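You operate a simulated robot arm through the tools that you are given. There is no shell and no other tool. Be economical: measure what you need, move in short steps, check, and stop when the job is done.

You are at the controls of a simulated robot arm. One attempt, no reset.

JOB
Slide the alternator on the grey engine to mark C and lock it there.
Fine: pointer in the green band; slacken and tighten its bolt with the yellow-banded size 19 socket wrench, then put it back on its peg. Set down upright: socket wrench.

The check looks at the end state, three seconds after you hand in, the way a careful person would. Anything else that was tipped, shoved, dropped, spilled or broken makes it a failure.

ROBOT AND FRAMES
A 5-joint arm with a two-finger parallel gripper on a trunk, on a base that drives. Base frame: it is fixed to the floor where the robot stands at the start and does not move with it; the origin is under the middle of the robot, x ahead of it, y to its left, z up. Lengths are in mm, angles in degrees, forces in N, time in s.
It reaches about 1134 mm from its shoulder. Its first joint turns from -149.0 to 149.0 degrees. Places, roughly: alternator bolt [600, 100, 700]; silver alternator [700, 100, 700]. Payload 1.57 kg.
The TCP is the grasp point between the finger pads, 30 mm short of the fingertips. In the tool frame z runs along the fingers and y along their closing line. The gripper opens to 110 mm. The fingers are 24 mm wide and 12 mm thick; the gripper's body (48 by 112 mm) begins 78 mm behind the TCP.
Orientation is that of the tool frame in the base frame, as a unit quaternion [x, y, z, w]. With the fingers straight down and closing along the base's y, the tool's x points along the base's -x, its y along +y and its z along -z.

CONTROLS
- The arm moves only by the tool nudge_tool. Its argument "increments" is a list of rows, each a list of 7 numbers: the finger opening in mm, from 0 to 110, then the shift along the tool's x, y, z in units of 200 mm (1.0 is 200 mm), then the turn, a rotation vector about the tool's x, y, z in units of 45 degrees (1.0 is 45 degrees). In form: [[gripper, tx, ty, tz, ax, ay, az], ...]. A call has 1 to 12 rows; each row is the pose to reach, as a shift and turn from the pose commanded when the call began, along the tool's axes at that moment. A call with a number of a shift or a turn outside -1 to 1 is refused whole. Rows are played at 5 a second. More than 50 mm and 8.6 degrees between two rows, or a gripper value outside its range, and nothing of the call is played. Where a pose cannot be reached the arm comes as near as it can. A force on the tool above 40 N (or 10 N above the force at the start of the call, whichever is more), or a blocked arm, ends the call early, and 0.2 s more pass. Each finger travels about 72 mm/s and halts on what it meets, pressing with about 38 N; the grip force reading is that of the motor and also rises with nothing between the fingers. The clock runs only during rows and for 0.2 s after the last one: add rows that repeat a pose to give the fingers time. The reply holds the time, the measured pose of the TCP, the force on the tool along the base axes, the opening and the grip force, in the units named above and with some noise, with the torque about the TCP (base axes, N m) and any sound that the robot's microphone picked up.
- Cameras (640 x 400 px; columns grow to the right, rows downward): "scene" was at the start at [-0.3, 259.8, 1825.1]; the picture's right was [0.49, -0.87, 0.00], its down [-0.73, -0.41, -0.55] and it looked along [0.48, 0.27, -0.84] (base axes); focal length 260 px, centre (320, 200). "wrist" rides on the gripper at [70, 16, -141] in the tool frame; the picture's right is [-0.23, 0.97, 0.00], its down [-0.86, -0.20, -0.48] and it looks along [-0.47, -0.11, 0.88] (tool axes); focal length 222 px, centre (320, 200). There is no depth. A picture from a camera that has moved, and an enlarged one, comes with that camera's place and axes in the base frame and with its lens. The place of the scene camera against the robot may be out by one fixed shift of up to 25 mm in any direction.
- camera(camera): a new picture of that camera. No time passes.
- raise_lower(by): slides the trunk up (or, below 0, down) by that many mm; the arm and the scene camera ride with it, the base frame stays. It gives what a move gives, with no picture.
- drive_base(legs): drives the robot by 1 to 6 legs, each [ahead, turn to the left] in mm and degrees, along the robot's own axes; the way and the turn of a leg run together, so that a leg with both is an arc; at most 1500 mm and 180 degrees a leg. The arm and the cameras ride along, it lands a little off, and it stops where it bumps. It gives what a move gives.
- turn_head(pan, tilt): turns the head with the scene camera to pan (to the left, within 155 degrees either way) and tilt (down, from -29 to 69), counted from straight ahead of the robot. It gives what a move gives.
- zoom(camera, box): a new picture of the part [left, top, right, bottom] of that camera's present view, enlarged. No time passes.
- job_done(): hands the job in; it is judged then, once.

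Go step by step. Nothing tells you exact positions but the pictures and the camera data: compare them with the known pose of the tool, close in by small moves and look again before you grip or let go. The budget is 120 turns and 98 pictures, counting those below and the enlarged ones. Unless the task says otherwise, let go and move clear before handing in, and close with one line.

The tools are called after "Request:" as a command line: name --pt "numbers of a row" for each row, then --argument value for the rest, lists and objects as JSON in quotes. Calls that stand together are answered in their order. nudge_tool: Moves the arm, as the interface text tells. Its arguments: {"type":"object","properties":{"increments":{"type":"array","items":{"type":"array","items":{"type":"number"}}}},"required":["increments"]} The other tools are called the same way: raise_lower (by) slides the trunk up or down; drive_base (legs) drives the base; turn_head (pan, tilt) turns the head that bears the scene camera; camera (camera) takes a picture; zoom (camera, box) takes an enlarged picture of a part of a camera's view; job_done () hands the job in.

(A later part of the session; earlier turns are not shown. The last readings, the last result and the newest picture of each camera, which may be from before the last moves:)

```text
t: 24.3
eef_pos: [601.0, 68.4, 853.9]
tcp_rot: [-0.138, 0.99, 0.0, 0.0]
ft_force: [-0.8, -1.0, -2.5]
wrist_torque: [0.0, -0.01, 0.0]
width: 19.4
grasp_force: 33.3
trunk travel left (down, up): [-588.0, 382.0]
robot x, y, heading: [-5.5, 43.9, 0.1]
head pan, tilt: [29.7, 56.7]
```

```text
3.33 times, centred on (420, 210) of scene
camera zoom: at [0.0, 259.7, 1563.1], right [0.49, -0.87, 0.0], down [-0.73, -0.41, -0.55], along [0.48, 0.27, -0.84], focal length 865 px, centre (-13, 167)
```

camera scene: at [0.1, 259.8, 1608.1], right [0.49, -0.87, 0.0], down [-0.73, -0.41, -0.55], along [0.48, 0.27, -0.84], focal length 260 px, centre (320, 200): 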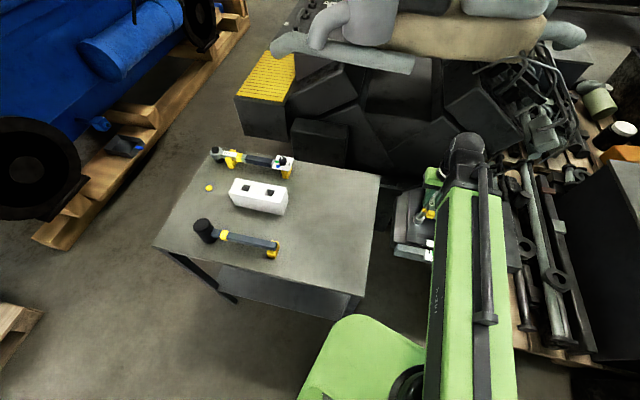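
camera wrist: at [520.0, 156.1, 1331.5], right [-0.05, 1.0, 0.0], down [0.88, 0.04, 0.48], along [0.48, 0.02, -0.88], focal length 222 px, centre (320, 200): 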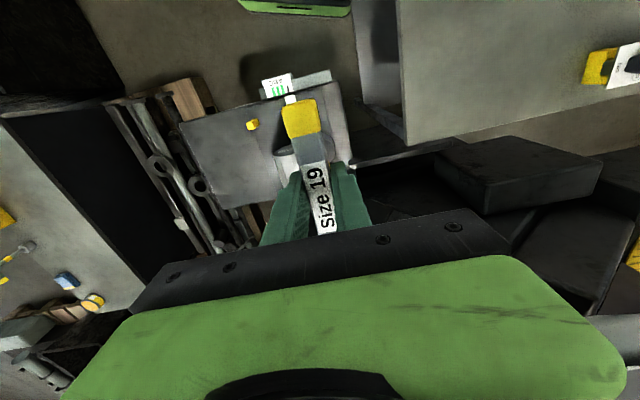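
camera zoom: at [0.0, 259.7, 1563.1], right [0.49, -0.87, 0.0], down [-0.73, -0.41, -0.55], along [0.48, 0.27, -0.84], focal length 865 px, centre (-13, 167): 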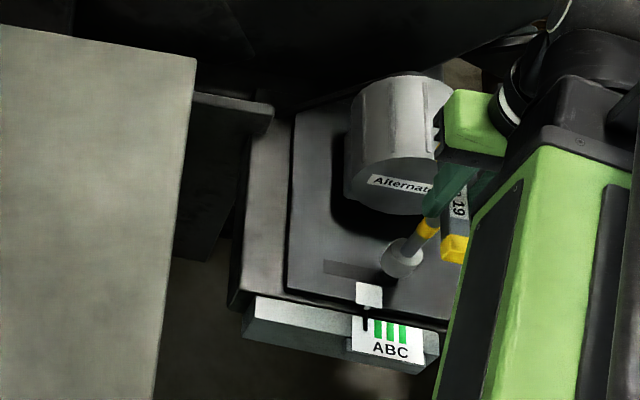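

The socket is right above the bolt. I trim 2 mm and lower to just above contact.

Request:
nudge_tool --pt "0 -0.009 -0.0083 0 0 0 0" --pt "0 -0.009 -0.0083 0 0 0 0"

Request:
raise_lower --by -25

Request:
zoom --camera "scene" --box '[385, 180, 445, 240]'

Request:
zoom --camera "wrist" --box '[260, 100, 380, 180]'

```text
t: 24.9
eef_pos: [605.5, 66.0, 855.6]
tcp_rot: [-0.137, 0.991, -0.001, 0.0]
ft_force: [0.6, 0.8, -2.3]
wrist_torque: [-0.03, 0.0, 0.02]
width: 19.4
grasp_force: 33.8
trunk travel left (down, up): [-588.0, 382.0]
robot x, y, heading: [-6.3, 42.5, 0.0]
head pan, tilt: [29.7, 56.7]
```

```text
t: 25.6
eef_pos: [605.1, 66.4, 829.6]
tcp_rot: [-0.138, 0.99, 0.0, 0.0]
ft_force: [-0.5, -1.5, -3.6]
wrist_torque: [-0.16, 0.18, 0.0]
width: 19.7
grasp_force: 33.0
trunk travel left (down, up): [-563.0, 407.0]
robot x, y, heading: [-4.6, 44.7, 0.2]
head pan, tilt: [29.7, 56.7]
```

```text
6.67 times, centred on (415, 210) of scene
camera zoom: at [0.0, 259.7, 1538.0], right [0.49, -0.87, 0.0], down [-0.73, -0.41, -0.55], along [0.48, 0.27, -0.84], focal length 1730 px, centre (-313, 133)
```

zoom: 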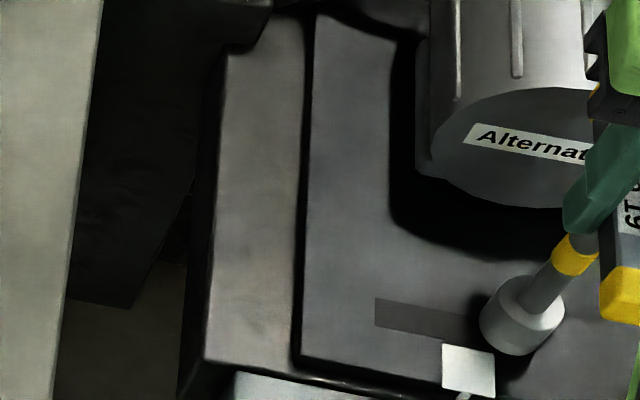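

```text
5.00 times, centred on (320, 140) of wrist
camera zoom: at [532.2, 64.1, 971.5], right [-0.05, 1.0, 0.0], down [0.88, 0.04, 0.48], along [0.48, 0.02, -0.88], focal length 1111 px, centre (320, 500)
```

zoom: 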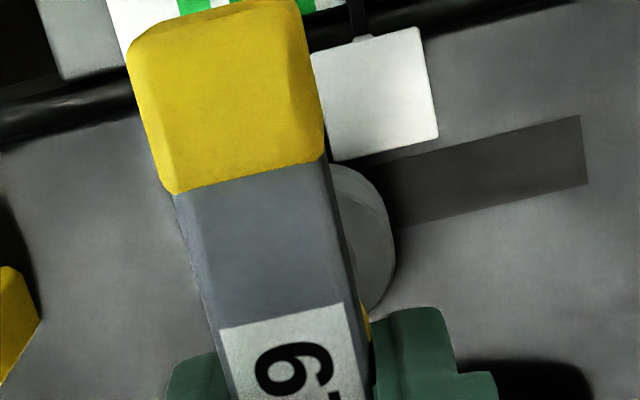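

A slight side torque suggests first contact of the socket. I lower gently with the arm by a few mm, watching forces.

Request:
nudge_tool --pt "0 0.003 -0.003 0.01 0 0 0" --pt "0 0.003 -0.003 0.02 0 0 0"

```text
t: 26.2
eef_pos: [604.1, 66.2, 828.4]
tcp_rot: [-0.138, 0.99, 0.0, -0.001]
ft_force: [-2.0, 2.0, -2.2]
wrist_torque: [0.36, 0.34, -0.02]
width: 19.6
grasp_force: 33.2
out of reach, approached as far as the arm can: row 1, 2
trunk travel left (down, up): [-563.0, 407.0]
robot x, y, heading: [0.4, 42.5, 0.1]
head pan, tilt: [29.7, 56.7]
```

Side forces flip with sub-mm shifts, so the socket is around the head. I relax laterally and lower 4 mm by trunk.

Request:
nudge_tool --pt "0 0.006 0.002 0 0 0 0" --pt "0 0.006 0.002 0 0 0 0"

Request:
raise_lower --by -4

```text
t: 26.8
eef_pos: [602.8, 65.6, 829.0]
tcp_rot: [-0.137, 0.991, 0.0, 0.0]
ft_force: [0.9, -0.2, -3.2]
wrist_torque: [-0.01, 0.01, -0.01]
width: 19.6
grasp_force: 33.3
trunk travel left (down, up): [-563.0, 407.0]
robot x, y, heading: [-6.6, 42.0, 0.2]
head pan, tilt: [29.7, 56.7]
```

```text
t: 27.3
eef_pos: [603.1, 65.6, 827.6]
tcp_rot: [-0.138, 0.99, 0.0, 0.002]
ft_force: [3.5, 0.3, 15.9]
wrist_torque: [0.02, -0.54, -0.03]
width: 19.8
grasp_force: 32.9
trunk travel left (down, up): [-559.0, 411.0]
robot x, y, heading: [-1.1, 43.1, -0.2]
head pan, tilt: [29.7, 56.7]
```

Vertical contact (~19 N). I look closely to see whether the socket is seated or resting on the head.

Request:
zoom --camera "scene" --box '[395, 190, 435, 240]'

```text
8.00 times, centred on (415, 215) of scene
camera zoom: at [-1.2, 259.7, 1534.5], right [0.49, -0.87, 0.0], down [-0.73, -0.41, -0.55], along [0.48, 0.27, -0.84], focal length 2076 px, centre (-440, 80)
```

zoom: 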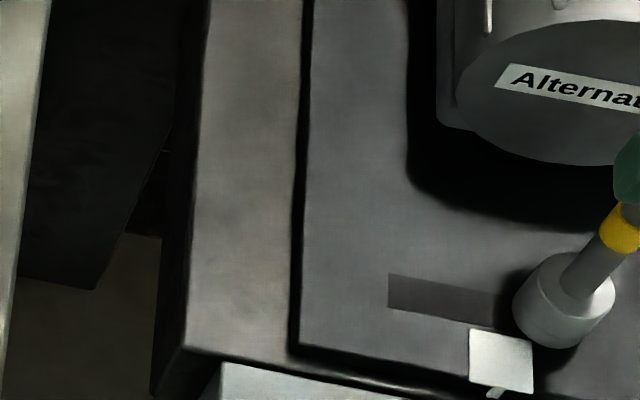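

I turn gently counter-clockwise (loosening) in small steps and watch for torque or dropping in.

Request:
nudge_tool --pt "0 0 0 0 0 0 -0.1" --pt "0 0 0 0 0 0 -0.2" --pt "0 0 0 0 0 0 -0.3"

```text
t: 28.1
eef_pos: [603.5, 65.4, 826.9]
tcp_rot: [-0.254, 0.967, 0.0, 0.0]
ft_force: [4.1, -2.4, 22.9]
wrist_torque: [-0.07, -0.63, -0.29]
width: 19.7
grasp_force: 33.4
trunk travel left (down, up): [-559.0, 411.0]
robot x, y, heading: [-3.5, 43.4, -0.2]
head pan, tilt: [29.7, 56.7]
```

Request:
nudge_tool --pt "0 0 0 0 0 0 -0.1" --pt "0 0 0 0 0 0 -0.2" --pt "0 0 0 0 0 0 -0.3" --pt "0 0 0 0 0 0 -0.4"

Request:
zoom --camera "scene" --box '[385, 180, 455, 250]'

```text
t: 29.1
eef_pos: [600.4, 64.6, 826.7]
tcp_rot: [-0.402, 0.916, 0.0, 0.0]
ft_force: [5.0, -4.7, 31.7]
wrist_torque: [-0.34, -0.7, -0.17]
width: 19.6
grasp_force: 33.9
trunk travel left (down, up): [-559.0, 411.0]
robot x, y, heading: [-0.4, 41.8, 0.1]
head pan, tilt: [29.7, 56.7]
```

```text
5.71 times, centred on (420, 215) of scene
camera zoom: at [-2.4, 259.3, 1534.3], right [0.49, -0.87, 0.0], down [-0.73, -0.41, -0.55], along [0.48, 0.27, -0.84], focal length 1483 px, centre (-251, 114)
```

zoom: 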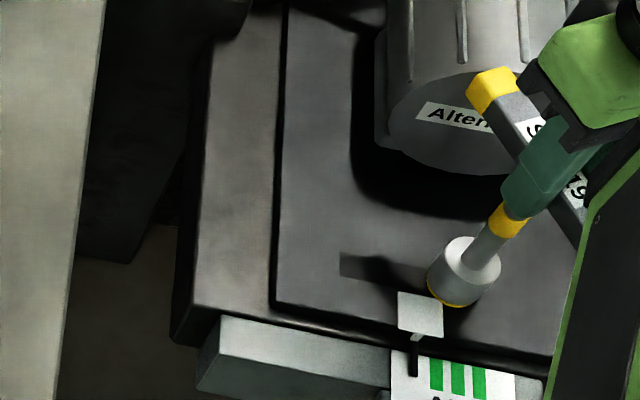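

The upward force rises as I turn and a yellow ring has appeared under the socket – likely the bolt is backing out. I ease up 2 mm and zoom in.

Request:
raise_lower --by 2

Request:
zoom --camera "scene" --box '[400, 205, 430, 235]'

```text
t: 29.6
eef_pos: [603.0, 65.6, 827.5]
tcp_rot: [-0.402, 0.916, 0.001, -0.001]
ft_force: [-0.6, -1.4, -3.5]
wrist_torque: [-0.12, 0.07, -0.12]
width: 19.6
grasp_force: 33.6
trunk travel left (down, up): [-561.0, 409.0]
robot x, y, heading: [-3.4, 44.7, 0.2]
head pan, tilt: [29.7, 56.7]
```

```text
13.33 times, centred on (415, 220) of scene
camera zoom: at [0.0, 259.7, 1535.6], right [0.49, -0.87, 0.0], down [-0.73, -0.41, -0.55], along [0.48, 0.27, -0.84], focal length 3460 px, centre (-947, -67)
```

zoom: 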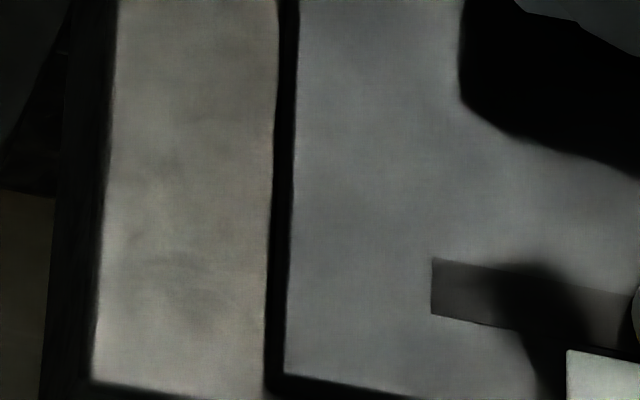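

Request:
zoom --camera "scene" --box '[420, 205, 460, 235]'

```text
13.33 times, centred on (440, 220) of scene
camera zoom: at [0.0, 259.7, 1535.6], right [0.49, -0.87, 0.0], down [-0.73, -0.41, -0.55], along [0.48, 0.27, -0.84], focal length 3460 px, centre (-1280, -67)
```

zoom: 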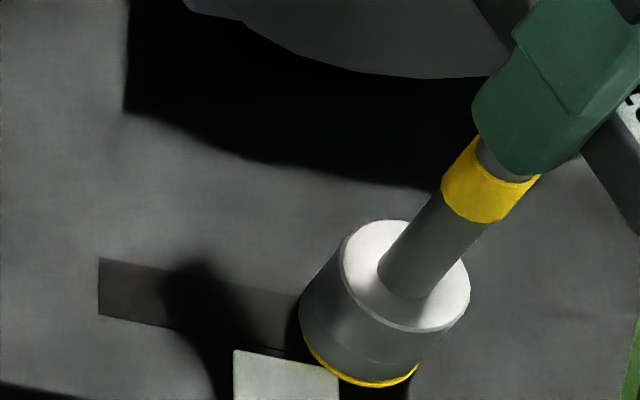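

The bolt is rising: a yellow collar shows below the socket. I turn another 30° ccw to be sure it's slack.

Request:
nudge_tool --pt "0 0 0 0 0 0 -0.12" --pt "0 0 0 -0.002 0 0 -0.24" --pt "0 0 0 -0.003 0 0 -0.36" --pt "0 0 0 -0.004 0 0 -0.5" --pt "0 0 0 -0.005 0 0 -0.65"

Request:
zoom --camera "scene" --box '[420, 205, 460, 235]'

```text
t: 30.8
eef_pos: [603.1, 63.7, 826.7]
tcp_rot: [-0.62, 0.785, -0.001, 0.0]
ft_force: [5.3, -7.9, 0.1]
wrist_torque: [-0.92, -0.66, -0.08]
width: 19.6
grasp_force: 33.7
trunk travel left (down, up): [-561.0, 409.0]
robot x, y, heading: [-4.4, 42.3, 0.0]
head pan, tilt: [29.7, 56.7]
```

```text
13.33 times, centred on (440, 220) of scene
camera zoom: at [0.2, 259.3, 1536.2], right [0.49, -0.87, 0.0], down [-0.73, -0.41, -0.55], along [0.48, 0.27, -0.84], focal length 3460 px, centre (-1280, -67)
```

zoom: 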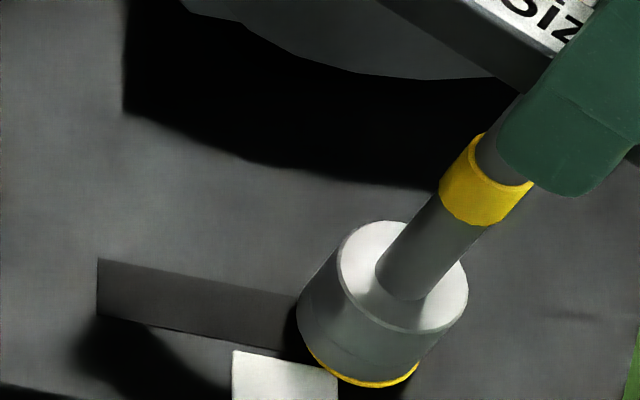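

The bolt now turns freely (torque near zero) after ~60°. I relieve the side load and lift off to inspect.

Request:
nudge_tool --pt "0 0.014 -0.016 0 0 0 0" --pt "0 0.014 -0.016 0 0 0 0"

Request:
raise_lower --by 75

Request:
zoom --camera "scene" --box '[390, 190, 450, 250]'

Request:
camera --camera "wrist"

```text
t: 31.4
eef_pos: [605.7, 61.6, 827.7]
tcp_rot: [-0.62, 0.785, 0.0, 0.0]
ft_force: [0.1, 0.6, -1.7]
wrist_torque: [0.02, 0.0, 0.01]
width: 19.7
grasp_force: 34.1
trunk travel left (down, up): [-561.0, 409.0]
robot x, y, heading: [-5.4, 45.6, 0.1]
head pan, tilt: [29.7, 56.7]
```

```text
t: 32.6
eef_pos: [605.5, 61.2, 902.9]
tcp_rot: [-0.62, 0.785, 0.0, 0.0]
ft_force: [0.7, 0.1, -3.7]
wrist_torque: [-0.04, 0.0, 0.02]
width: 19.4
grasp_force: 34.1
trunk travel left (down, up): [-636.0, 334.0]
robot x, y, heading: [-3.2, 41.7, -0.1]
head pan, tilt: [29.7, 56.7]
```

```text
6.67 times, centred on (420, 220) of scene
camera zoom: at [0.2, 259.8, 1611.1], right [0.49, -0.87, 0.0], down [-0.73, -0.41, -0.55], along [0.48, 0.27, -0.84], focal length 1730 px, centre (-347, 67)
```

zoom: 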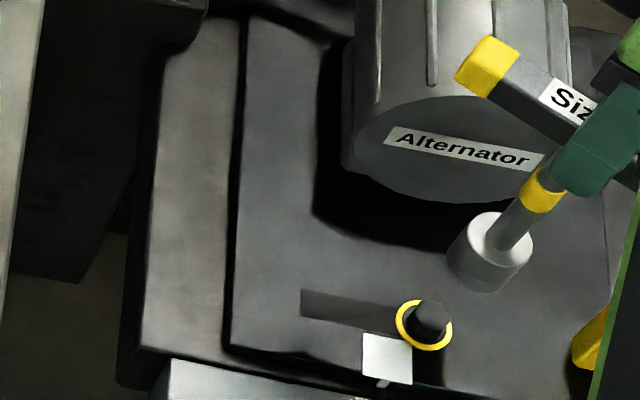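

```text
47 pictures are left
camera wrist: at [573.5, -1.5, 1044.5], right [-0.89, 0.45, 0.0], down [0.39, 0.79, 0.48], along [0.21, 0.43, -0.88], focal length 222 px, centre (320, 200)
```

wrist: 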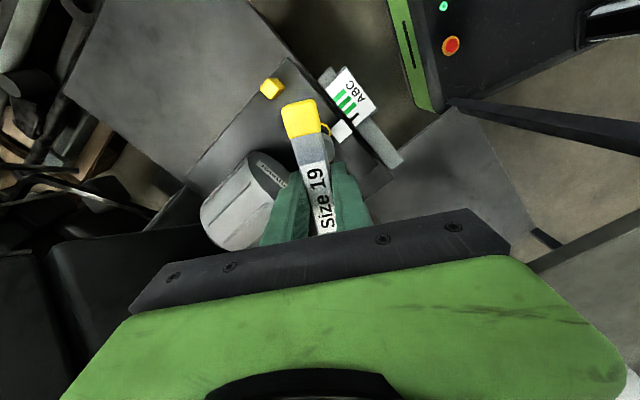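

A yellow ring around the bolt marks it as slack. Now the plate must slide ≈36 mm toward C along (0.28, −0.96); I examine the yellow handle and scale.

Request:
zoom --camera "wrist" --box '[230, 50, 390, 160]'

Request:
zoom --camera "scene" --box '[410, 200, 470, 260]'

```text
3.64 times, centred on (310, 105) of wrist
camera zoom: at [573.5, -1.5, 1044.5], right [-0.89, 0.45, 0.0], down [0.39, 0.79, 0.48], along [0.21, 0.43, -0.88], focal length 808 px, centre (356, 546)
```

zoom: 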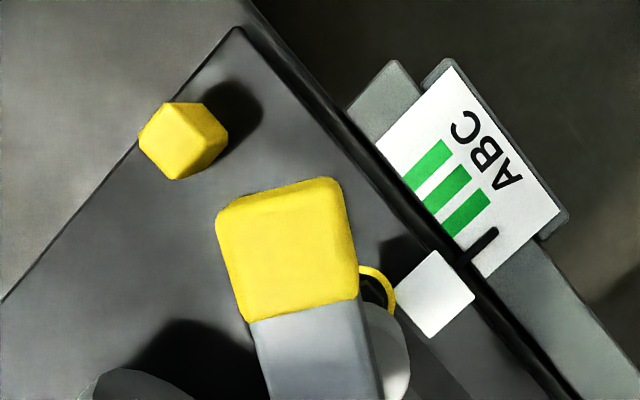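

```text
6.67 times, centred on (440, 230) of scene
camera zoom: at [0.2, 259.8, 1611.1], right [0.49, -0.87, 0.0], down [-0.73, -0.41, -0.55], along [0.48, 0.27, -0.84], focal length 1730 px, centre (-480, 0)
```

zoom: 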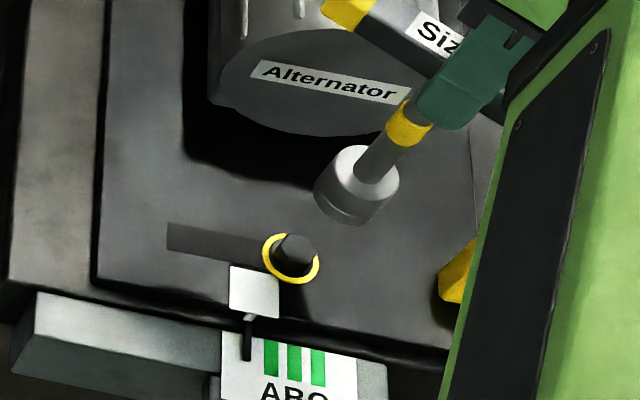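

Handle is at ≈(636, −20), in line with the bolt along the slide direction. I turn the wrench back 60° and position the socket between bolt and handle to push it.

Request:
nudge_tool --pt "0 0 0 0 0 0 0.167" --pt "0 0 0 0 0 0 0.333" --pt "0 0 0 0 0 0 0.5" --pt "0 0 0 0 0 0 0.667" --pt "0 0 0 0 0 0 0.833" --pt "0 0 0 0 0 0 1.0"

Request:
nudge_tool --pt "0 0.022 -0.072 0 0 0 0.115" --pt "0 0.044 -0.144 0 0 0 0.23" --pt "0 0.066 -0.216 0 0 0 0.347"

Request:
raise_lower --by -40

Request:
camera --camera "scene"

Request:
camera --camera "wrist"

```text
t: 34.0
eef_pos: [606.9, 61.7, 903.1]
tcp_rot: [-0.272, 0.962, 0.0, 0.001]
ft_force: [-0.2, -0.3, -3.7]
wrist_torque: [0.0, 0.01, 0.02]
width: 19.6
grasp_force: 32.9
trunk travel left (down, up): [-636.0, 334.0]
robot x, y, heading: [-3.2, 41.3, 0.1]
head pan, tilt: [29.7, 56.7]
```

```text
t: 34.8
eef_pos: [618.4, 16.8, 902.6]
tcp_rot: [-0.138, 0.99, 0.0, 0.0]
ft_force: [0.6, 0.6, -3.5]
wrist_torque: [-0.01, 0.01, 0.02]
width: 19.4
grasp_force: 33.6
trunk travel left (down, up): [-636.0, 334.0]
robot x, y, heading: [-1.1, 40.9, 0.1]
head pan, tilt: [29.7, 56.7]
```

```text
t: 35.6
eef_pos: [618.1, 17.7, 861.5]
tcp_rot: [-0.139, 0.99, -0.001, 0.0]
ft_force: [0.6, 0.3, -3.5]
wrist_torque: [0.01, 0.02, 0.0]
width: 19.6
grasp_force: 33.5
trunk travel left (down, up): [-596.0, 374.0]
robot x, y, heading: [0.2, 42.3, -0.0]
head pan, tilt: [29.7, 56.7]
```

```text
44 pictures are left
camera scene: at [0.1, 259.7, 1571.1], right [0.49, -0.87, 0.0], down [-0.73, -0.41, -0.55], along [0.48, 0.27, -0.84], focal length 260 px, centre (320, 200)
```

scene: 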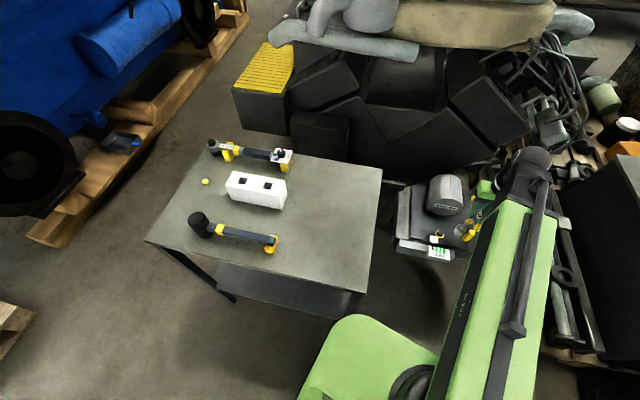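

```text
43 pictures are left
camera wrist: at [545.8, 14.7, 1004.5], right [-0.05, 1.0, 0.0], down [0.88, 0.04, 0.48], along [0.48, 0.02, -0.88], focal length 222 px, centre (320, 200)
```

wrist: 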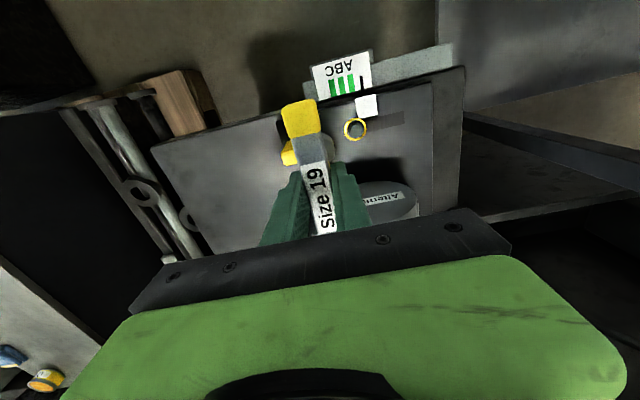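

Wrist view shows the scale and bolt while the socket hangs between bolt and handle. I lower 22 mm and check clearance in the scene view.

Request:
raise_lower --by -22

Request:
zoom --camera "scene" --box '[415, 190, 485, 260]'

Request:
zoom --camera "wrist" --box '[260, 40, 420, 180]'

```text
t: 36.3
eef_pos: [617.1, 18.5, 839.3]
tcp_rot: [-0.139, 0.99, 0.0, 0.0]
ft_force: [0.5, 0.2, -3.3]
wrist_torque: [-0.02, 0.04, 0.01]
width: 19.4
grasp_force: 33.5
trunk travel left (down, up): [-574.0, 396.0]
robot x, y, heading: [-2.5, 44.2, -0.2]
head pan, tilt: [29.7, 56.7]
```

```text
5.71 times, centred on (450, 225) of scene
camera zoom: at [0.1, 259.7, 1549.1], right [0.49, -0.87, 0.0], down [-0.73, -0.41, -0.55], along [0.48, 0.27, -0.84], focal length 1483 px, centre (-423, 57)
```

zoom: 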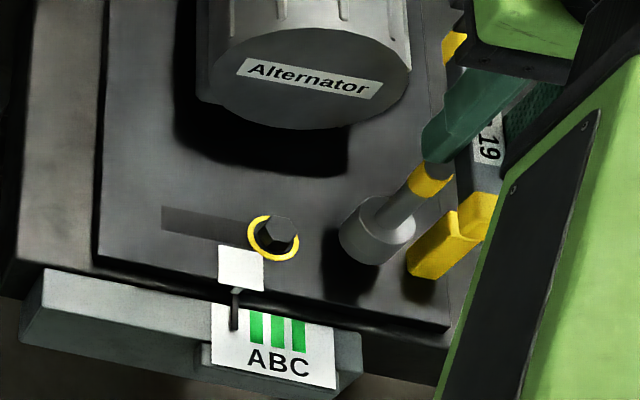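

```text
2.86 times, centred on (340, 110) of wrist
camera zoom: at [545.8, 14.7, 982.5], right [-0.05, 1.0, 0.0], down [0.88, 0.04, 0.48], along [0.48, 0.02, -0.88], focal length 635 px, centre (263, 457)
```

zoom: 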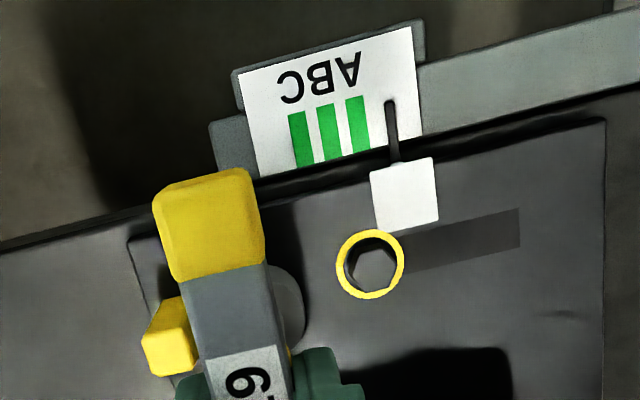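

Pointer must travel ≈39 mm to the C band. I push along the slide direction: first 30 mm in small rows.

Request:
nudge_tool --pt "0 0 -0.03 0 0 0 0" --pt "0 0 -0.06 0 0 0 0" --pt "0 0 -0.09 0 0 0 0" --pt "0 0 -0.12 0 0 0 0" --pt "0 0 -0.15 0 0 0 0"

Request:
zoom --camera "wrist" --box '[260, 40, 420, 180]'

```text
t: 37.5
eef_pos: [626.4, -10.5, 840.1]
tcp_rot: [-0.138, 0.99, 0.0, 0.0]
ft_force: [0.0, 3.6, -1.9]
wrist_torque: [0.4, 0.01, 0.05]
width: 19.5
grasp_force: 33.0
trunk travel left (down, up): [-574.0, 396.0]
robot x, y, heading: [-6.0, 41.3, -0.1]
head pan, tilt: [29.7, 56.7]
```

```text
2.86 times, centred on (340, 110) of wrist
camera zoom: at [554.2, -13.1, 982.5], right [-0.05, 1.0, 0.0], down [0.88, 0.04, 0.48], along [0.48, 0.02, -0.88], focal length 635 px, centre (263, 457)
```

zoom: 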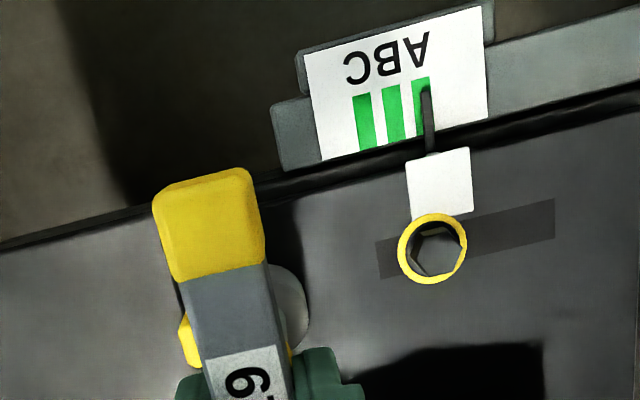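

It slides easily (~4 N). About 27 mm to go; I push 22 mm more.

Request:
nudge_tool --pt "0 0 -0.03 0 0 0 0" --pt "0 0 -0.06 0 0 0 0" --pt "0 0 -0.09 0 0 0 0" --pt "0 0 -0.11 0 0 0 0"

Request:
zoom --camera "wrist" --box '[300, 20, 420, 140]'

```text
t: 38.5
eef_pos: [631.9, -31.0, 840.8]
tcp_rot: [-0.138, 0.99, 0.001, -0.001]
ft_force: [0.1, 4.1, -3.5]
wrist_torque: [0.42, 0.03, 0.03]
width: 19.6
grasp_force: 33.5
trunk travel left (down, up): [-574.0, 396.0]
robot x, y, heading: [-1.5, 40.2, -0.0]
head pan, tilt: [29.7, 56.7]
```

```text
3.33 times, centred on (360, 80) of wrist
camera zoom: at [560.2, -33.9, 982.5], right [-0.05, 1.0, 0.0], down [0.88, 0.04, 0.48], along [0.48, 0.02, -0.88], focal length 740 px, centre (187, 600)
```

zoom: 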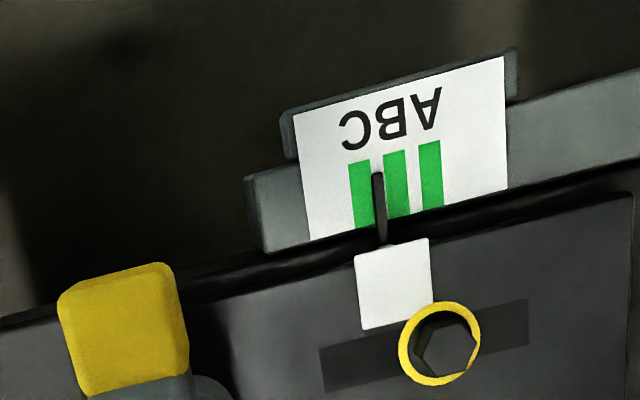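

About 5–6 mm remain. I push 5 mm and check from both cameras.

Request:
nudge_tool --pt "0 0 -0.013 0 0 0 0" --pt "0 0 -0.026 0 0 0 0"

Request:
zoom --camera "wrist" --box '[330, 30, 410, 110]'

Request:
zoom --camera "scene" --box '[425, 220, 475, 260]'

```text
t: 39.1
eef_pos: [634.1, -35.5, 840.6]
tcp_rot: [-0.139, 0.99, 0.0, 0.0]
ft_force: [-1.1, 3.8, -3.4]
wrist_torque: [0.51, 0.12, 0.05]
width: 19.6
grasp_force: 33.5
trunk travel left (down, up): [-574.0, 396.0]
robot x, y, heading: [-3.8, 39.6, -0.0]
head pan, tilt: [29.7, 56.7]
```

```text
5.00 times, centred on (370, 70) of wrist
camera zoom: at [561.2, -39.0, 982.5], right [-0.05, 1.0, 0.0], down [0.88, 0.04, 0.48], along [0.48, 0.02, -0.88], focal length 1111 px, centre (70, 850)
```

zoom: 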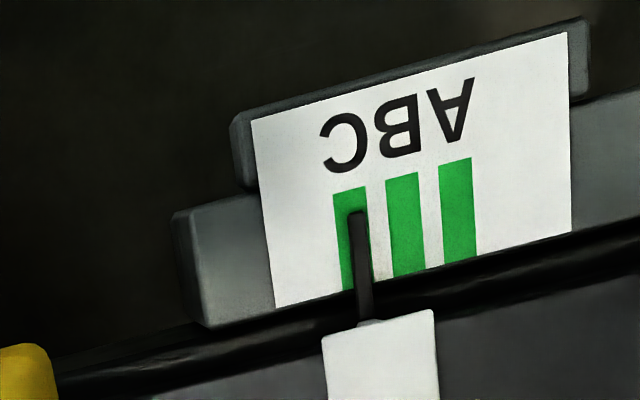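

```text
10.00 times, centred on (450, 240) of scene
camera zoom: at [0.1, 260.1, 1549.0], right [0.49, -0.87, 0.0], down [-0.73, -0.41, -0.55], along [0.48, 0.27, -0.84], focal length 2595 px, centre (-980, -200)
```

zoom: 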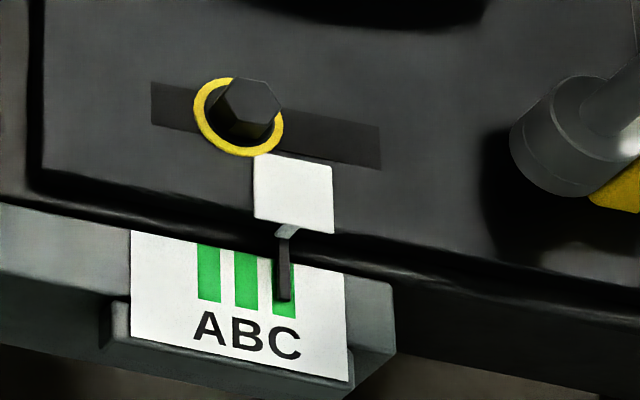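

The pointer is in the C band in both views. I back off, raise, and return the socket above the bolt.

Request:
nudge_tool --pt "0 0 0.015 0 0 0 0" --pt "0 0 0.04 0 0 0 0"

Request:
raise_lower --by 35

Request:
nudge_tool --pt "0 0.002 0.165 0 0 0 0" --pt "0 0.004 0.33 0 0 0 0" --pt "0 0.0056 0.495 0 0 0 0" --pt "0 0.0056 0.495 0 0 0 0"

Request:
zoom --camera "scene" --box '[400, 190, 470, 260]'

```text
t: 39.7
eef_pos: [632.0, -28.9, 840.0]
tcp_rot: [-0.139, 0.99, 0.0, 0.0]
ft_force: [-0.7, -0.7, -3.0]
wrist_torque: [-0.04, 0.0, -0.02]
width: 19.5
grasp_force: 33.4
trunk travel left (down, up): [-574.0, 396.0]
robot x, y, heading: [-2.8, 42.4, -0.0]
head pan, tilt: [29.7, 56.7]
```

```text
t: 40.5
eef_pos: [631.4, -29.3, 875.2]
tcp_rot: [-0.14, 0.99, 0.0, 0.0]
ft_force: [-0.7, 0.1, -3.2]
wrist_torque: [-0.02, 0.04, 0.0]
width: 19.6
grasp_force: 33.6
trunk travel left (down, up): [-609.0, 361.0]
robot x, y, heading: [-3.0, 42.1, -0.2]
head pan, tilt: [29.7, 56.7]
```

```text
t: 41.5
eef_pos: [604.3, 65.7, 875.8]
tcp_rot: [-0.139, 0.99, 0.001, 0.0]
ft_force: [-0.4, 0.5, -3.5]
wrist_torque: [-0.01, 0.04, 0.0]
width: 19.5
grasp_force: 33.2
trunk travel left (down, up): [-609.0, 361.0]
robot x, y, heading: [-0.8, 42.2, 0.2]
head pan, tilt: [29.7, 56.7]
```

```text
5.71 times, centred on (435, 225) of scene
camera zoom: at [0.1, 260.0, 1584.1], right [0.49, -0.87, 0.0], down [-0.73, -0.41, -0.55], along [0.48, 0.27, -0.84], focal length 1483 px, centre (-337, 57)
```

zoom: 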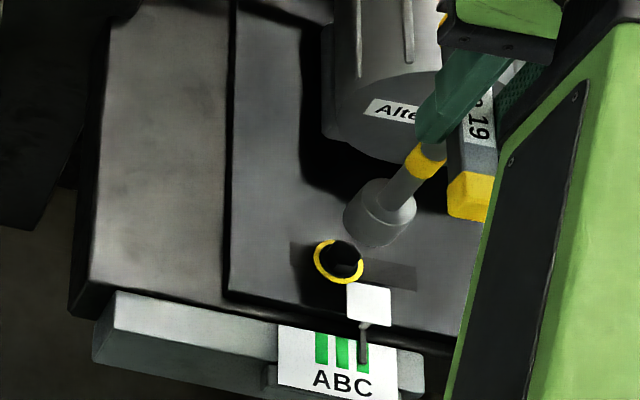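

Aligned over the bolt again; I lower to engagement height.

Request:
raise_lower --by -44

Request:
raise_lower --by -3

```text
t: 42.3
eef_pos: [604.6, 66.3, 831.5]
tcp_rot: [-0.14, 0.99, 0.0, -0.001]
ft_force: [-4.6, 1.9, -5.3]
wrist_torque: [0.27, 0.61, -0.02]
width: 19.3
grasp_force: 33.4
trunk travel left (down, up): [-565.0, 405.0]
robot x, y, heading: [-2.9, 43.2, 0.0]
head pan, tilt: [29.7, 56.7]
```

```text
t: 42.9
eef_pos: [604.5, 65.6, 828.2]
tcp_rot: [-0.139, 0.99, 0.0, 0.0]
ft_force: [-5.6, 1.4, -5.1]
wrist_torque: [0.27, 0.74, -0.02]
width: 19.7
grasp_force: 33.1
trunk travel left (down, up): [-562.0, 408.0]
robot x, y, heading: [-3.8, 44.7, 0.1]
head pan, tilt: [29.7, 56.7]
```

Engaged; I relieve the side load, then tighten clockwise about the socket's axis in small steps.

Request:
nudge_tool --pt "0 0.0097 0.0064 0 0 0 0" --pt "0 0.0097 0.0064 0 0 0 0"

Request:
nudge_tool --pt "0 -0.0011 0.0031 0 0 0 0.167" --pt "0 -0.0026 0.0061 0 0 0 0.333" --pt "0 -0.0045 0.0088 0 0 0 0.5" --pt "0 -0.0067 0.0113 0 0 0 0.667" --pt "0 -0.0092 0.0134 0 0 0 0.833" --pt "0 -0.0119 0.0152 0 0 0 1.0"

```text
t: 43.5
eef_pos: [601.7, 66.9, 828.3]
tcp_rot: [-0.14, 0.99, 0.001, 0.0]
ft_force: [0.8, -0.1, -3.1]
wrist_torque: [-0.02, 0.04, 0.01]
width: 19.7
grasp_force: 33.3
trunk travel left (down, up): [-562.0, 408.0]
robot x, y, heading: [-4.2, 42.5, 0.1]
head pan, tilt: [29.7, 56.7]
```

```text
t: 44.9
eef_pos: [603.7, 70.8, 828.1]
tcp_rot: [0.251, 0.968, -0.001, 0.0]
ft_force: [-1.9, 0.3, -3.4]
wrist_torque: [-0.02, 0.26, 0.3]
width: 19.6
grasp_force: 33.4
trunk travel left (down, up): [-562.0, 408.0]
robot x, y, heading: [-2.8, 44.4, -0.4]
head pan, tilt: [29.7, 56.7]
```

Torque is building (0.3 N·m). I continue clockwise another 30°.

Request:
nudge_tool --pt "0 -0.0011 0.0031 0 0 0 0.167" --pt "0 -0.0026 0.0061 0 0 0 0.333" --pt "0 -0.0045 0.0088 0 0 0 0.5" --pt "0 -0.0067 0.0113 0 0 0 0.667"

Request:
zoom --camera "scene" --box '[405, 190, 475, 260]'

```text
t: 45.9
eef_pos: [607.4, 70.9, 828.0]
tcp_rot: [0.493, 0.87, 0.0, 0.0]
ft_force: [-4.7, -0.3, -3.5]
wrist_torque: [0.01, 0.6, 0.84]
width: 19.7
grasp_force: 33.8
trunk travel left (down, up): [-562.0, 408.0]
robot x, y, heading: [-2.2, 43.1, 0.1]
head pan, tilt: [29.7, 56.7]
```

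```text
5.71 times, centred on (440, 225) of scene
camera zoom: at [-0.2, 259.8, 1537.1], right [0.49, -0.87, 0.0], down [-0.73, -0.41, -0.55], along [0.48, 0.27, -0.84], focal length 1483 px, centre (-366, 57)
```

zoom: 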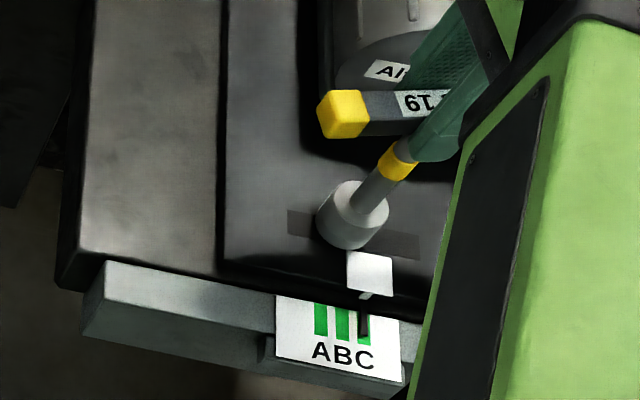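

Torque 0.84 and the yellow ring is no longer visible. I turn a bit further to make it firm.

Request:
nudge_tool --pt "0 0.004 -0.005 0 0 0 0.167" --pt "0 0.0025 -0.002 0 0 0 0.333" --pt "0 0.0005 0.0005 0 0 0 0.5"

```text
t: 46.6
eef_pos: [607.3, 71.9, 828.5]
tcp_rot: [0.654, 0.757, 0.0, -0.001]
ft_force: [-0.2, 0.0, -3.6]
wrist_torque: [0.03, -0.03, 1.33]
width: 21.6
grasp_force: 35.0
trunk travel left (down, up): [-562.0, 408.0]
robot x, y, heading: [-2.2, 39.3, -0.1]
head pan, tilt: [29.7, 56.7]
```

The bar begins to twist in the grip (1.33 N·m) – it's tight. I back the hand off 5° to relax, checking torque.

Request:
nudge_tool --pt "0 0 0 0 0 0 -0.06" --pt "0 0 0 0 0 0 -0.12" --pt "0 0 0 0 0 0 -0.12"

```text
t: 47.5
eef_pos: [606.6, 70.9, 829.0]
tcp_rot: [0.617, 0.787, 0.0, 0.0]
ft_force: [0.7, -0.3, -3.6]
wrist_torque: [0.02, -0.01, 0.49]
width: 20.2
grasp_force: 33.2
trunk travel left (down, up): [-562.0, 408.0]
robot x, y, heading: [-4.5, 44.4, 0.3]
head pan, tilt: [29.7, 56.7]
```

Request:
nudge_tool --pt "0 0 0 0 0 0 -0.06" --pt "0 0 0 0 0 0 -0.06"

Request:
raise_lower --by 75

Request:
zoom --camera "scene" --box '[405, 200, 475, 270]'

Request:
zoom --camera "wrist" --box '[220, 40, 420, 220]'

```text
t: 48.0
eef_pos: [607.6, 71.1, 829.2]
tcp_rot: [0.598, 0.801, 0.001, 0.0]
ft_force: [0.2, -0.1, -1.6]
wrist_torque: [0.04, 0.01, 0.07]
width: 19.8
grasp_force: 33.6
trunk travel left (down, up): [-562.0, 408.0]
robot x, y, heading: [-2.8, 41.8, -0.1]
head pan, tilt: [29.7, 56.7]
```

```text
t: 49.2
eef_pos: [607.2, 72.0, 904.4]
tcp_rot: [0.599, 0.801, 0.0, 0.0]
ft_force: [-0.4, -0.3, -2.9]
wrist_torque: [0.02, 0.0, 0.03]
width: 19.5
grasp_force: 33.1
trunk travel left (down, up): [-637.0, 333.0]
robot x, y, heading: [-4.3, 41.1, -0.1]
head pan, tilt: [29.7, 56.7]
```

```text
5.71 times, centred on (440, 235) of scene
camera zoom: at [0.2, 259.8, 1612.1], right [0.49, -0.87, 0.0], down [-0.73, -0.41, -0.55], along [0.48, 0.27, -0.84], focal length 1483 px, centre (-366, 0)
```

zoom: 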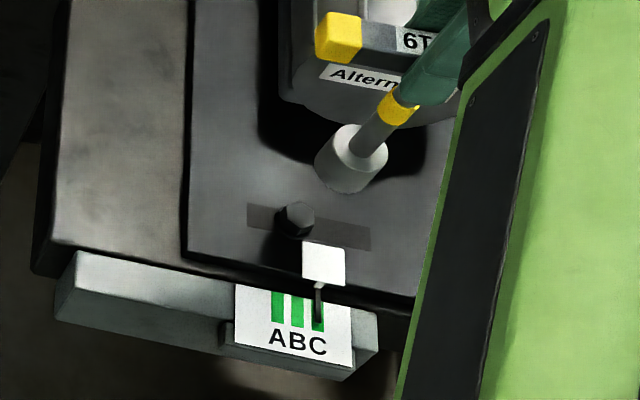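

```text
2.22 times, centred on (320, 130) of wrist
camera zoom: at [601.7, 143.9, 1045.5], right [1.0, 0.06, 0.0], down [0.05, -0.88, 0.48], along [0.03, -0.48, -0.88], focal length 494 px, centre (320, 356)
```

zoom: 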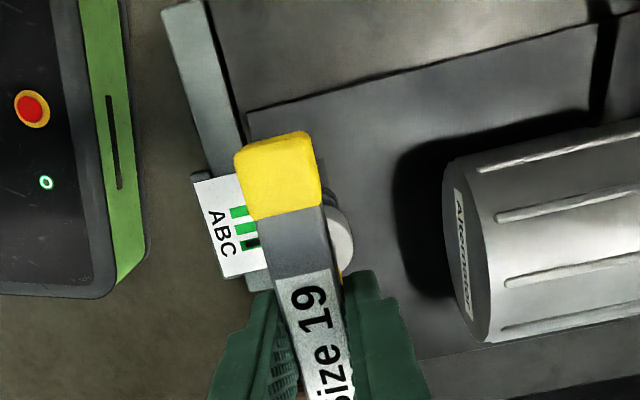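

The ring is gone (bolt tight) and the pointer stands in the C band. Now I return the wrench: raise, turn it back to its original heading and carry it to the peg.

Request:
raise_lower --by 285

Request:
nudge_tool --pt "0 0 0 0 0 0 -0.167" --pt "0 0 0 0 0 0 -0.333" --pt "0 0 0 0 0 0 -0.5" --pt "0 0 0 0 0 0 -0.667" --pt "0 0 0 0 0 0 -0.833" --pt "0 0 0 0 0 0 -1.0"

Request:
nudge_tool --pt "0 0 0 0 0 0 -0.167" --pt "0 0 0 0 0 0 -0.333" --pt "0 0 0 0 0 0 -0.5" --pt "0 0 0 0 0 0 -0.667" --pt "0 0 0 0 0 0 -0.833" --pt "0 0 0 0 0 0 -0.987"

Request:
nudge_tool --pt "0 -0.02 0.219 0 0 0 0" --pt "0 -0.04 0.4385 0 0 0 0" --pt "0 -0.06 0.658 0 0 0 0" --pt "0 -0.08 0.877 0 0 0 0"

Request:
nudge_tool --pt "0 -0.02 0.219 0 0 0 0" --pt "0 -0.04 0.4385 0 0 0 0" --pt "0 -0.06 0.658 0 0 0 0" --pt "0 -0.08 0.877 0 0 0 0"

```text
t: 52.0
eef_pos: [607.7, 72.2, 1188.7]
tcp_rot: [0.598, 0.801, 0.0, 0.0]
ft_force: [0.2, 0.6, -3.8]
wrist_torque: [0.02, 0.04, -0.02]
width: 19.6
grasp_force: 33.6
trunk travel left (down, up): [-922.0, 48.0]
robot x, y, heading: [-0.5, 45.4, -0.3]
head pan, tilt: [29.7, 56.7]
```

```text
t: 53.4
eef_pos: [605.7, 72.2, 1188.6]
tcp_rot: [0.246, 0.969, 0.0, 0.001]
ft_force: [0.1, -0.3, -3.0]
wrist_torque: [-0.01, 0.01, 0.03]
width: 19.5
grasp_force: 33.9
trunk travel left (down, up): [-922.0, 48.0]
robot x, y, heading: [-2.8, 44.6, 0.1]
head pan, tilt: [29.7, 56.7]
```

```text
t: 54.8
eef_pos: [607.0, 72.2, 1188.6]
tcp_rot: [-0.14, 0.99, 0.0, 0.0]
ft_force: [0.4, 0.7, -2.9]
wrist_torque: [-0.03, 0.05, -0.01]
width: 19.9
grasp_force: 33.4
trunk travel left (down, up): [-922.0, 48.0]
robot x, y, heading: [-6.0, 41.1, -0.3]
head pan, tilt: [29.7, 56.7]
```

```text
t: 55.8
eef_pos: [576.7, 244.5, 1188.0]
tcp_rot: [-0.139, 0.99, 0.0, 0.001]
ft_force: [0.0, -0.2, -3.1]
wrist_torque: [-0.02, -0.02, 0.01]
width: 19.5
grasp_force: 33.3
trunk travel left (down, up): [-922.0, 48.0]
robot x, y, heading: [-3.6, 41.4, -0.1]
head pan, tilt: [29.7, 56.7]
```

```text
t: 56.8
eef_pos: [538.8, 421.6, 1188.7]
tcp_rot: [-0.138, 0.99, 0.0, 0.0]
ft_force: [-0.3, 0.8, -2.2]
wrist_torque: [-0.01, 0.03, -0.02]
width: 19.4
grasp_force: 33.4
trunk travel left (down, up): [-922.0, 48.0]
robot x, y, heading: [-4.1, 44.2, -0.4]
head pan, tilt: [29.7, 56.7]
```

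Now on to above the peg, then I'll check position with the wrist camera data.

Request:
nudge_tool --pt "0 0.0565 0.203 0 0 0 0" --pt "0 0.113 0.4055 0 0 0 0" --pt "0 0.1695 0.608 0 0 0 0" --pt "0 0.226 0.811 0 0 0 0"

Request:
nudge_tool --pt "0 0.0565 0.203 0 0 0 0" --pt "0 0.113 0.4055 0 0 0 0" --pt "0 0.1695 0.608 0 0 0 0" --pt "0 0.226 0.811 0 0 0 0"

Request:
nudge_tool --pt "0 0.0565 0.203 0 0 0 0" --pt "0 0.113 0.4055 0 0 0 0" --pt "0 0.1695 0.608 0 0 0 0" --pt "0 0.226 0.811 0 0 0 0" --pt "0 0.226 0.811 0 0 0 0"

Request:
camera --camera "wrist"

```text
t: 57.8
eef_pos: [454.9, 563.0, 1188.4]
tcp_rot: [-0.138, 0.99, 0.0, 0.0]
ft_force: [0.2, -0.5, -3.0]
wrist_torque: [0.0, 0.01, 0.01]
width: 19.6
grasp_force: 33.7
trunk travel left (down, up): [-922.0, 48.0]
robot x, y, heading: [-2.1, 38.6, -0.0]
head pan, tilt: [29.7, 56.7]
```

```text
t: 58.8
eef_pos: [366.7, 706.7, 1189.3]
tcp_rot: [-0.137, 0.991, 0.0, 0.0]
ft_force: [-0.3, -0.3, -3.6]
wrist_torque: [0.01, -0.01, 0.02]
width: 19.4
grasp_force: 33.7
trunk travel left (down, up): [-922.0, 48.0]
robot x, y, heading: [-5.1, 41.7, -0.0]
head pan, tilt: [29.7, 56.7]
```

```text
t: 60.0
eef_pos: [279.1, 847.8, 1189.7]
tcp_rot: [-0.138, 0.99, 0.0, 0.0]
ft_force: [0.7, -0.5, -3.5]
wrist_torque: [0.02, 0.02, 0.01]
width: 19.7
grasp_force: 33.6
trunk travel left (down, up): [-922.0, 48.0]
robot x, y, heading: [-3.6, 46.4, 0.1]
head pan, tilt: [29.7, 56.7]
```

```text
32 pictures are left
camera wrist: at [207.3, 845.1, 1330.5], right [-0.05, 1.0, 0.0], down [0.88, 0.04, 0.48], along [0.48, 0.02, -0.88], focal length 222 px, centre (320, 200)
```

wrist: 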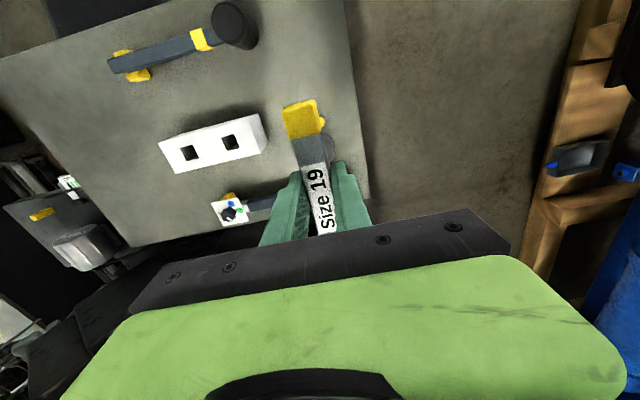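

Within ~1 mm of the grasp position. I trim and compare the grip and peg in zoom.

Request:
nudge_tool --pt "0 0.0014 0.006 0 0 0 0" --pt "0 0.0014 0.006 0 0 0 0"

Request:
zoom --camera "wrist" --box '[220, 90, 420, 240]'

Request:
zoom --camera "scene" --box '[180, 170, 280, 260]'

```text
t: 60.6
eef_pos: [278.3, 849.0, 1188.2]
tcp_rot: [-0.139, 0.99, 0.0, 0.0]
ft_force: [1.0, 0.3, -2.9]
wrist_torque: [-0.01, 0.05, 0.0]
width: 19.7
grasp_force: 33.6
trunk travel left (down, up): [-922.0, 48.0]
robot x, y, heading: [-4.3, 46.2, -0.0]
head pan, tilt: [29.7, 56.7]
```

```text
2.67 times, centred on (320, 165) of wrist
camera zoom: at [205.4, 846.8, 1330.3], right [-0.05, 1.0, 0.0], down [0.88, 0.04, 0.48], along [0.48, 0.02, -0.88], focal length 592 px, centre (320, 293)
```

zoom: 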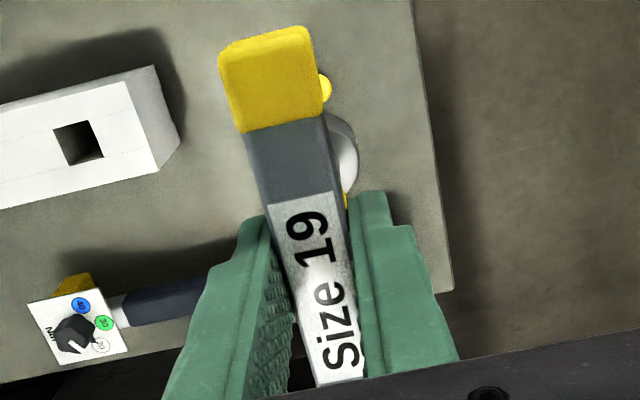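

```text
4.44 times, centred on (230, 215) of scene
camera zoom: at [-0.2, 260.4, 1897.0], right [0.49, -0.87, 0.0], down [-0.73, -0.41, -0.55], along [0.48, 0.27, -0.84], focal length 1153 px, centre (720, 133)
```

zoom: 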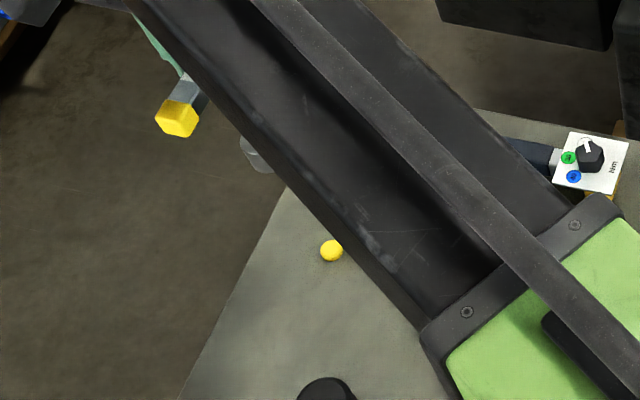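

Peg ≈ (281, 850), matching the socket axis. I lower 110 mm, then check before the final descent.

Request:
raise_lower --by -125

Request:
zoom --camera "wrist" --box '[270, 90, 390, 180]'

Request:
zoom --camera "scene" --box '[180, 130, 280, 220]'

```text
t: 62.2
eef_pos: [278.7, 850.1, 1063.4]
tcp_rot: [-0.139, 0.99, 0.0, 0.0]
ft_force: [0.1, 0.2, -3.5]
wrist_torque: [0.01, 0.02, -0.02]
width: 19.5
grasp_force: 33.6
trunk travel left (down, up): [-797.0, 173.0]
robot x, y, heading: [-3.3, 39.7, -0.1]
head pan, tilt: [29.7, 56.7]
```

```text
4.44 times, centred on (330, 135) of wrist
camera zoom: at [205.5, 846.6, 1205.4], right [-0.05, 1.0, 0.0], down [0.88, 0.04, 0.48], along [0.48, 0.02, -0.88], focal length 987 px, centre (276, 489)
```

zoom: 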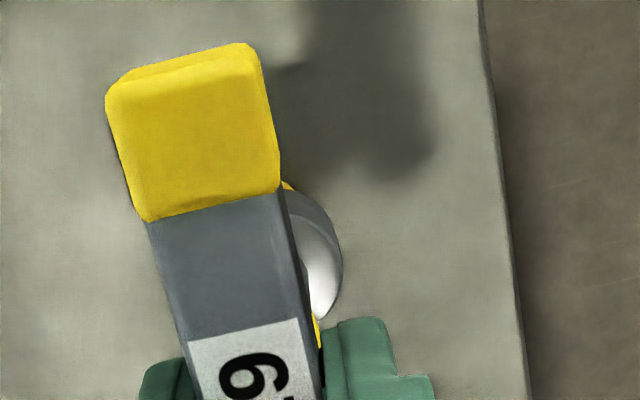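

```text
4.44 times, centred on (230, 175) of scene
camera zoom: at [-0.2, 260.1, 1772.1], right [0.49, -0.87, 0.0], down [-0.73, -0.41, -0.55], along [0.48, 0.27, -0.84], focal length 1153 px, centre (720, 311)
```

zoom: 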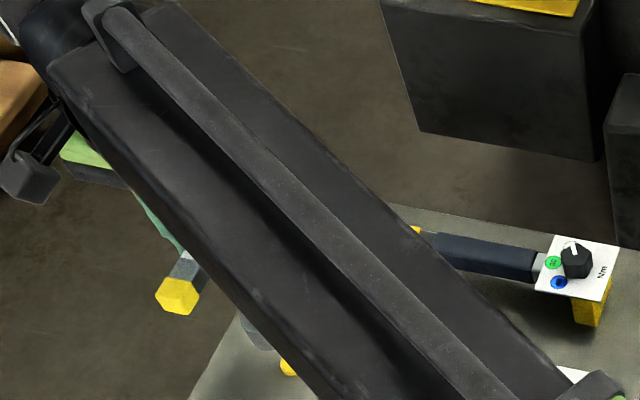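

Looks lined up with the peg. I lower in small steps watching the force.

Request:
raise_lower --by -35

Request:
raise_lower --by -8

```text
t: 63.0
eef_pos: [277.5, 849.1, 1028.2]
tcp_rot: [-0.139, 0.99, 0.0, 0.0]
ft_force: [-0.2, 0.0, -3.8]
wrist_torque: [0.03, 0.03, -0.03]
width: 19.4
grasp_force: 33.7
trunk travel left (down, up): [-762.0, 208.0]
robot x, y, heading: [-2.2, 40.5, -0.1]
head pan, tilt: [29.7, 56.7]
```

```text
t: 63.5
eef_pos: [278.7, 849.5, 1020.4]
tcp_rot: [-0.139, 0.99, 0.0, 0.001]
ft_force: [-0.3, -0.1, -4.0]
wrist_torque: [0.0, 0.02, -0.02]
width: 19.6
grasp_force: 33.6
trunk travel left (down, up): [-754.0, 216.0]
robot x, y, heading: [-8.2, 41.4, -0.0]
head pan, tilt: [29.7, 56.7]
```

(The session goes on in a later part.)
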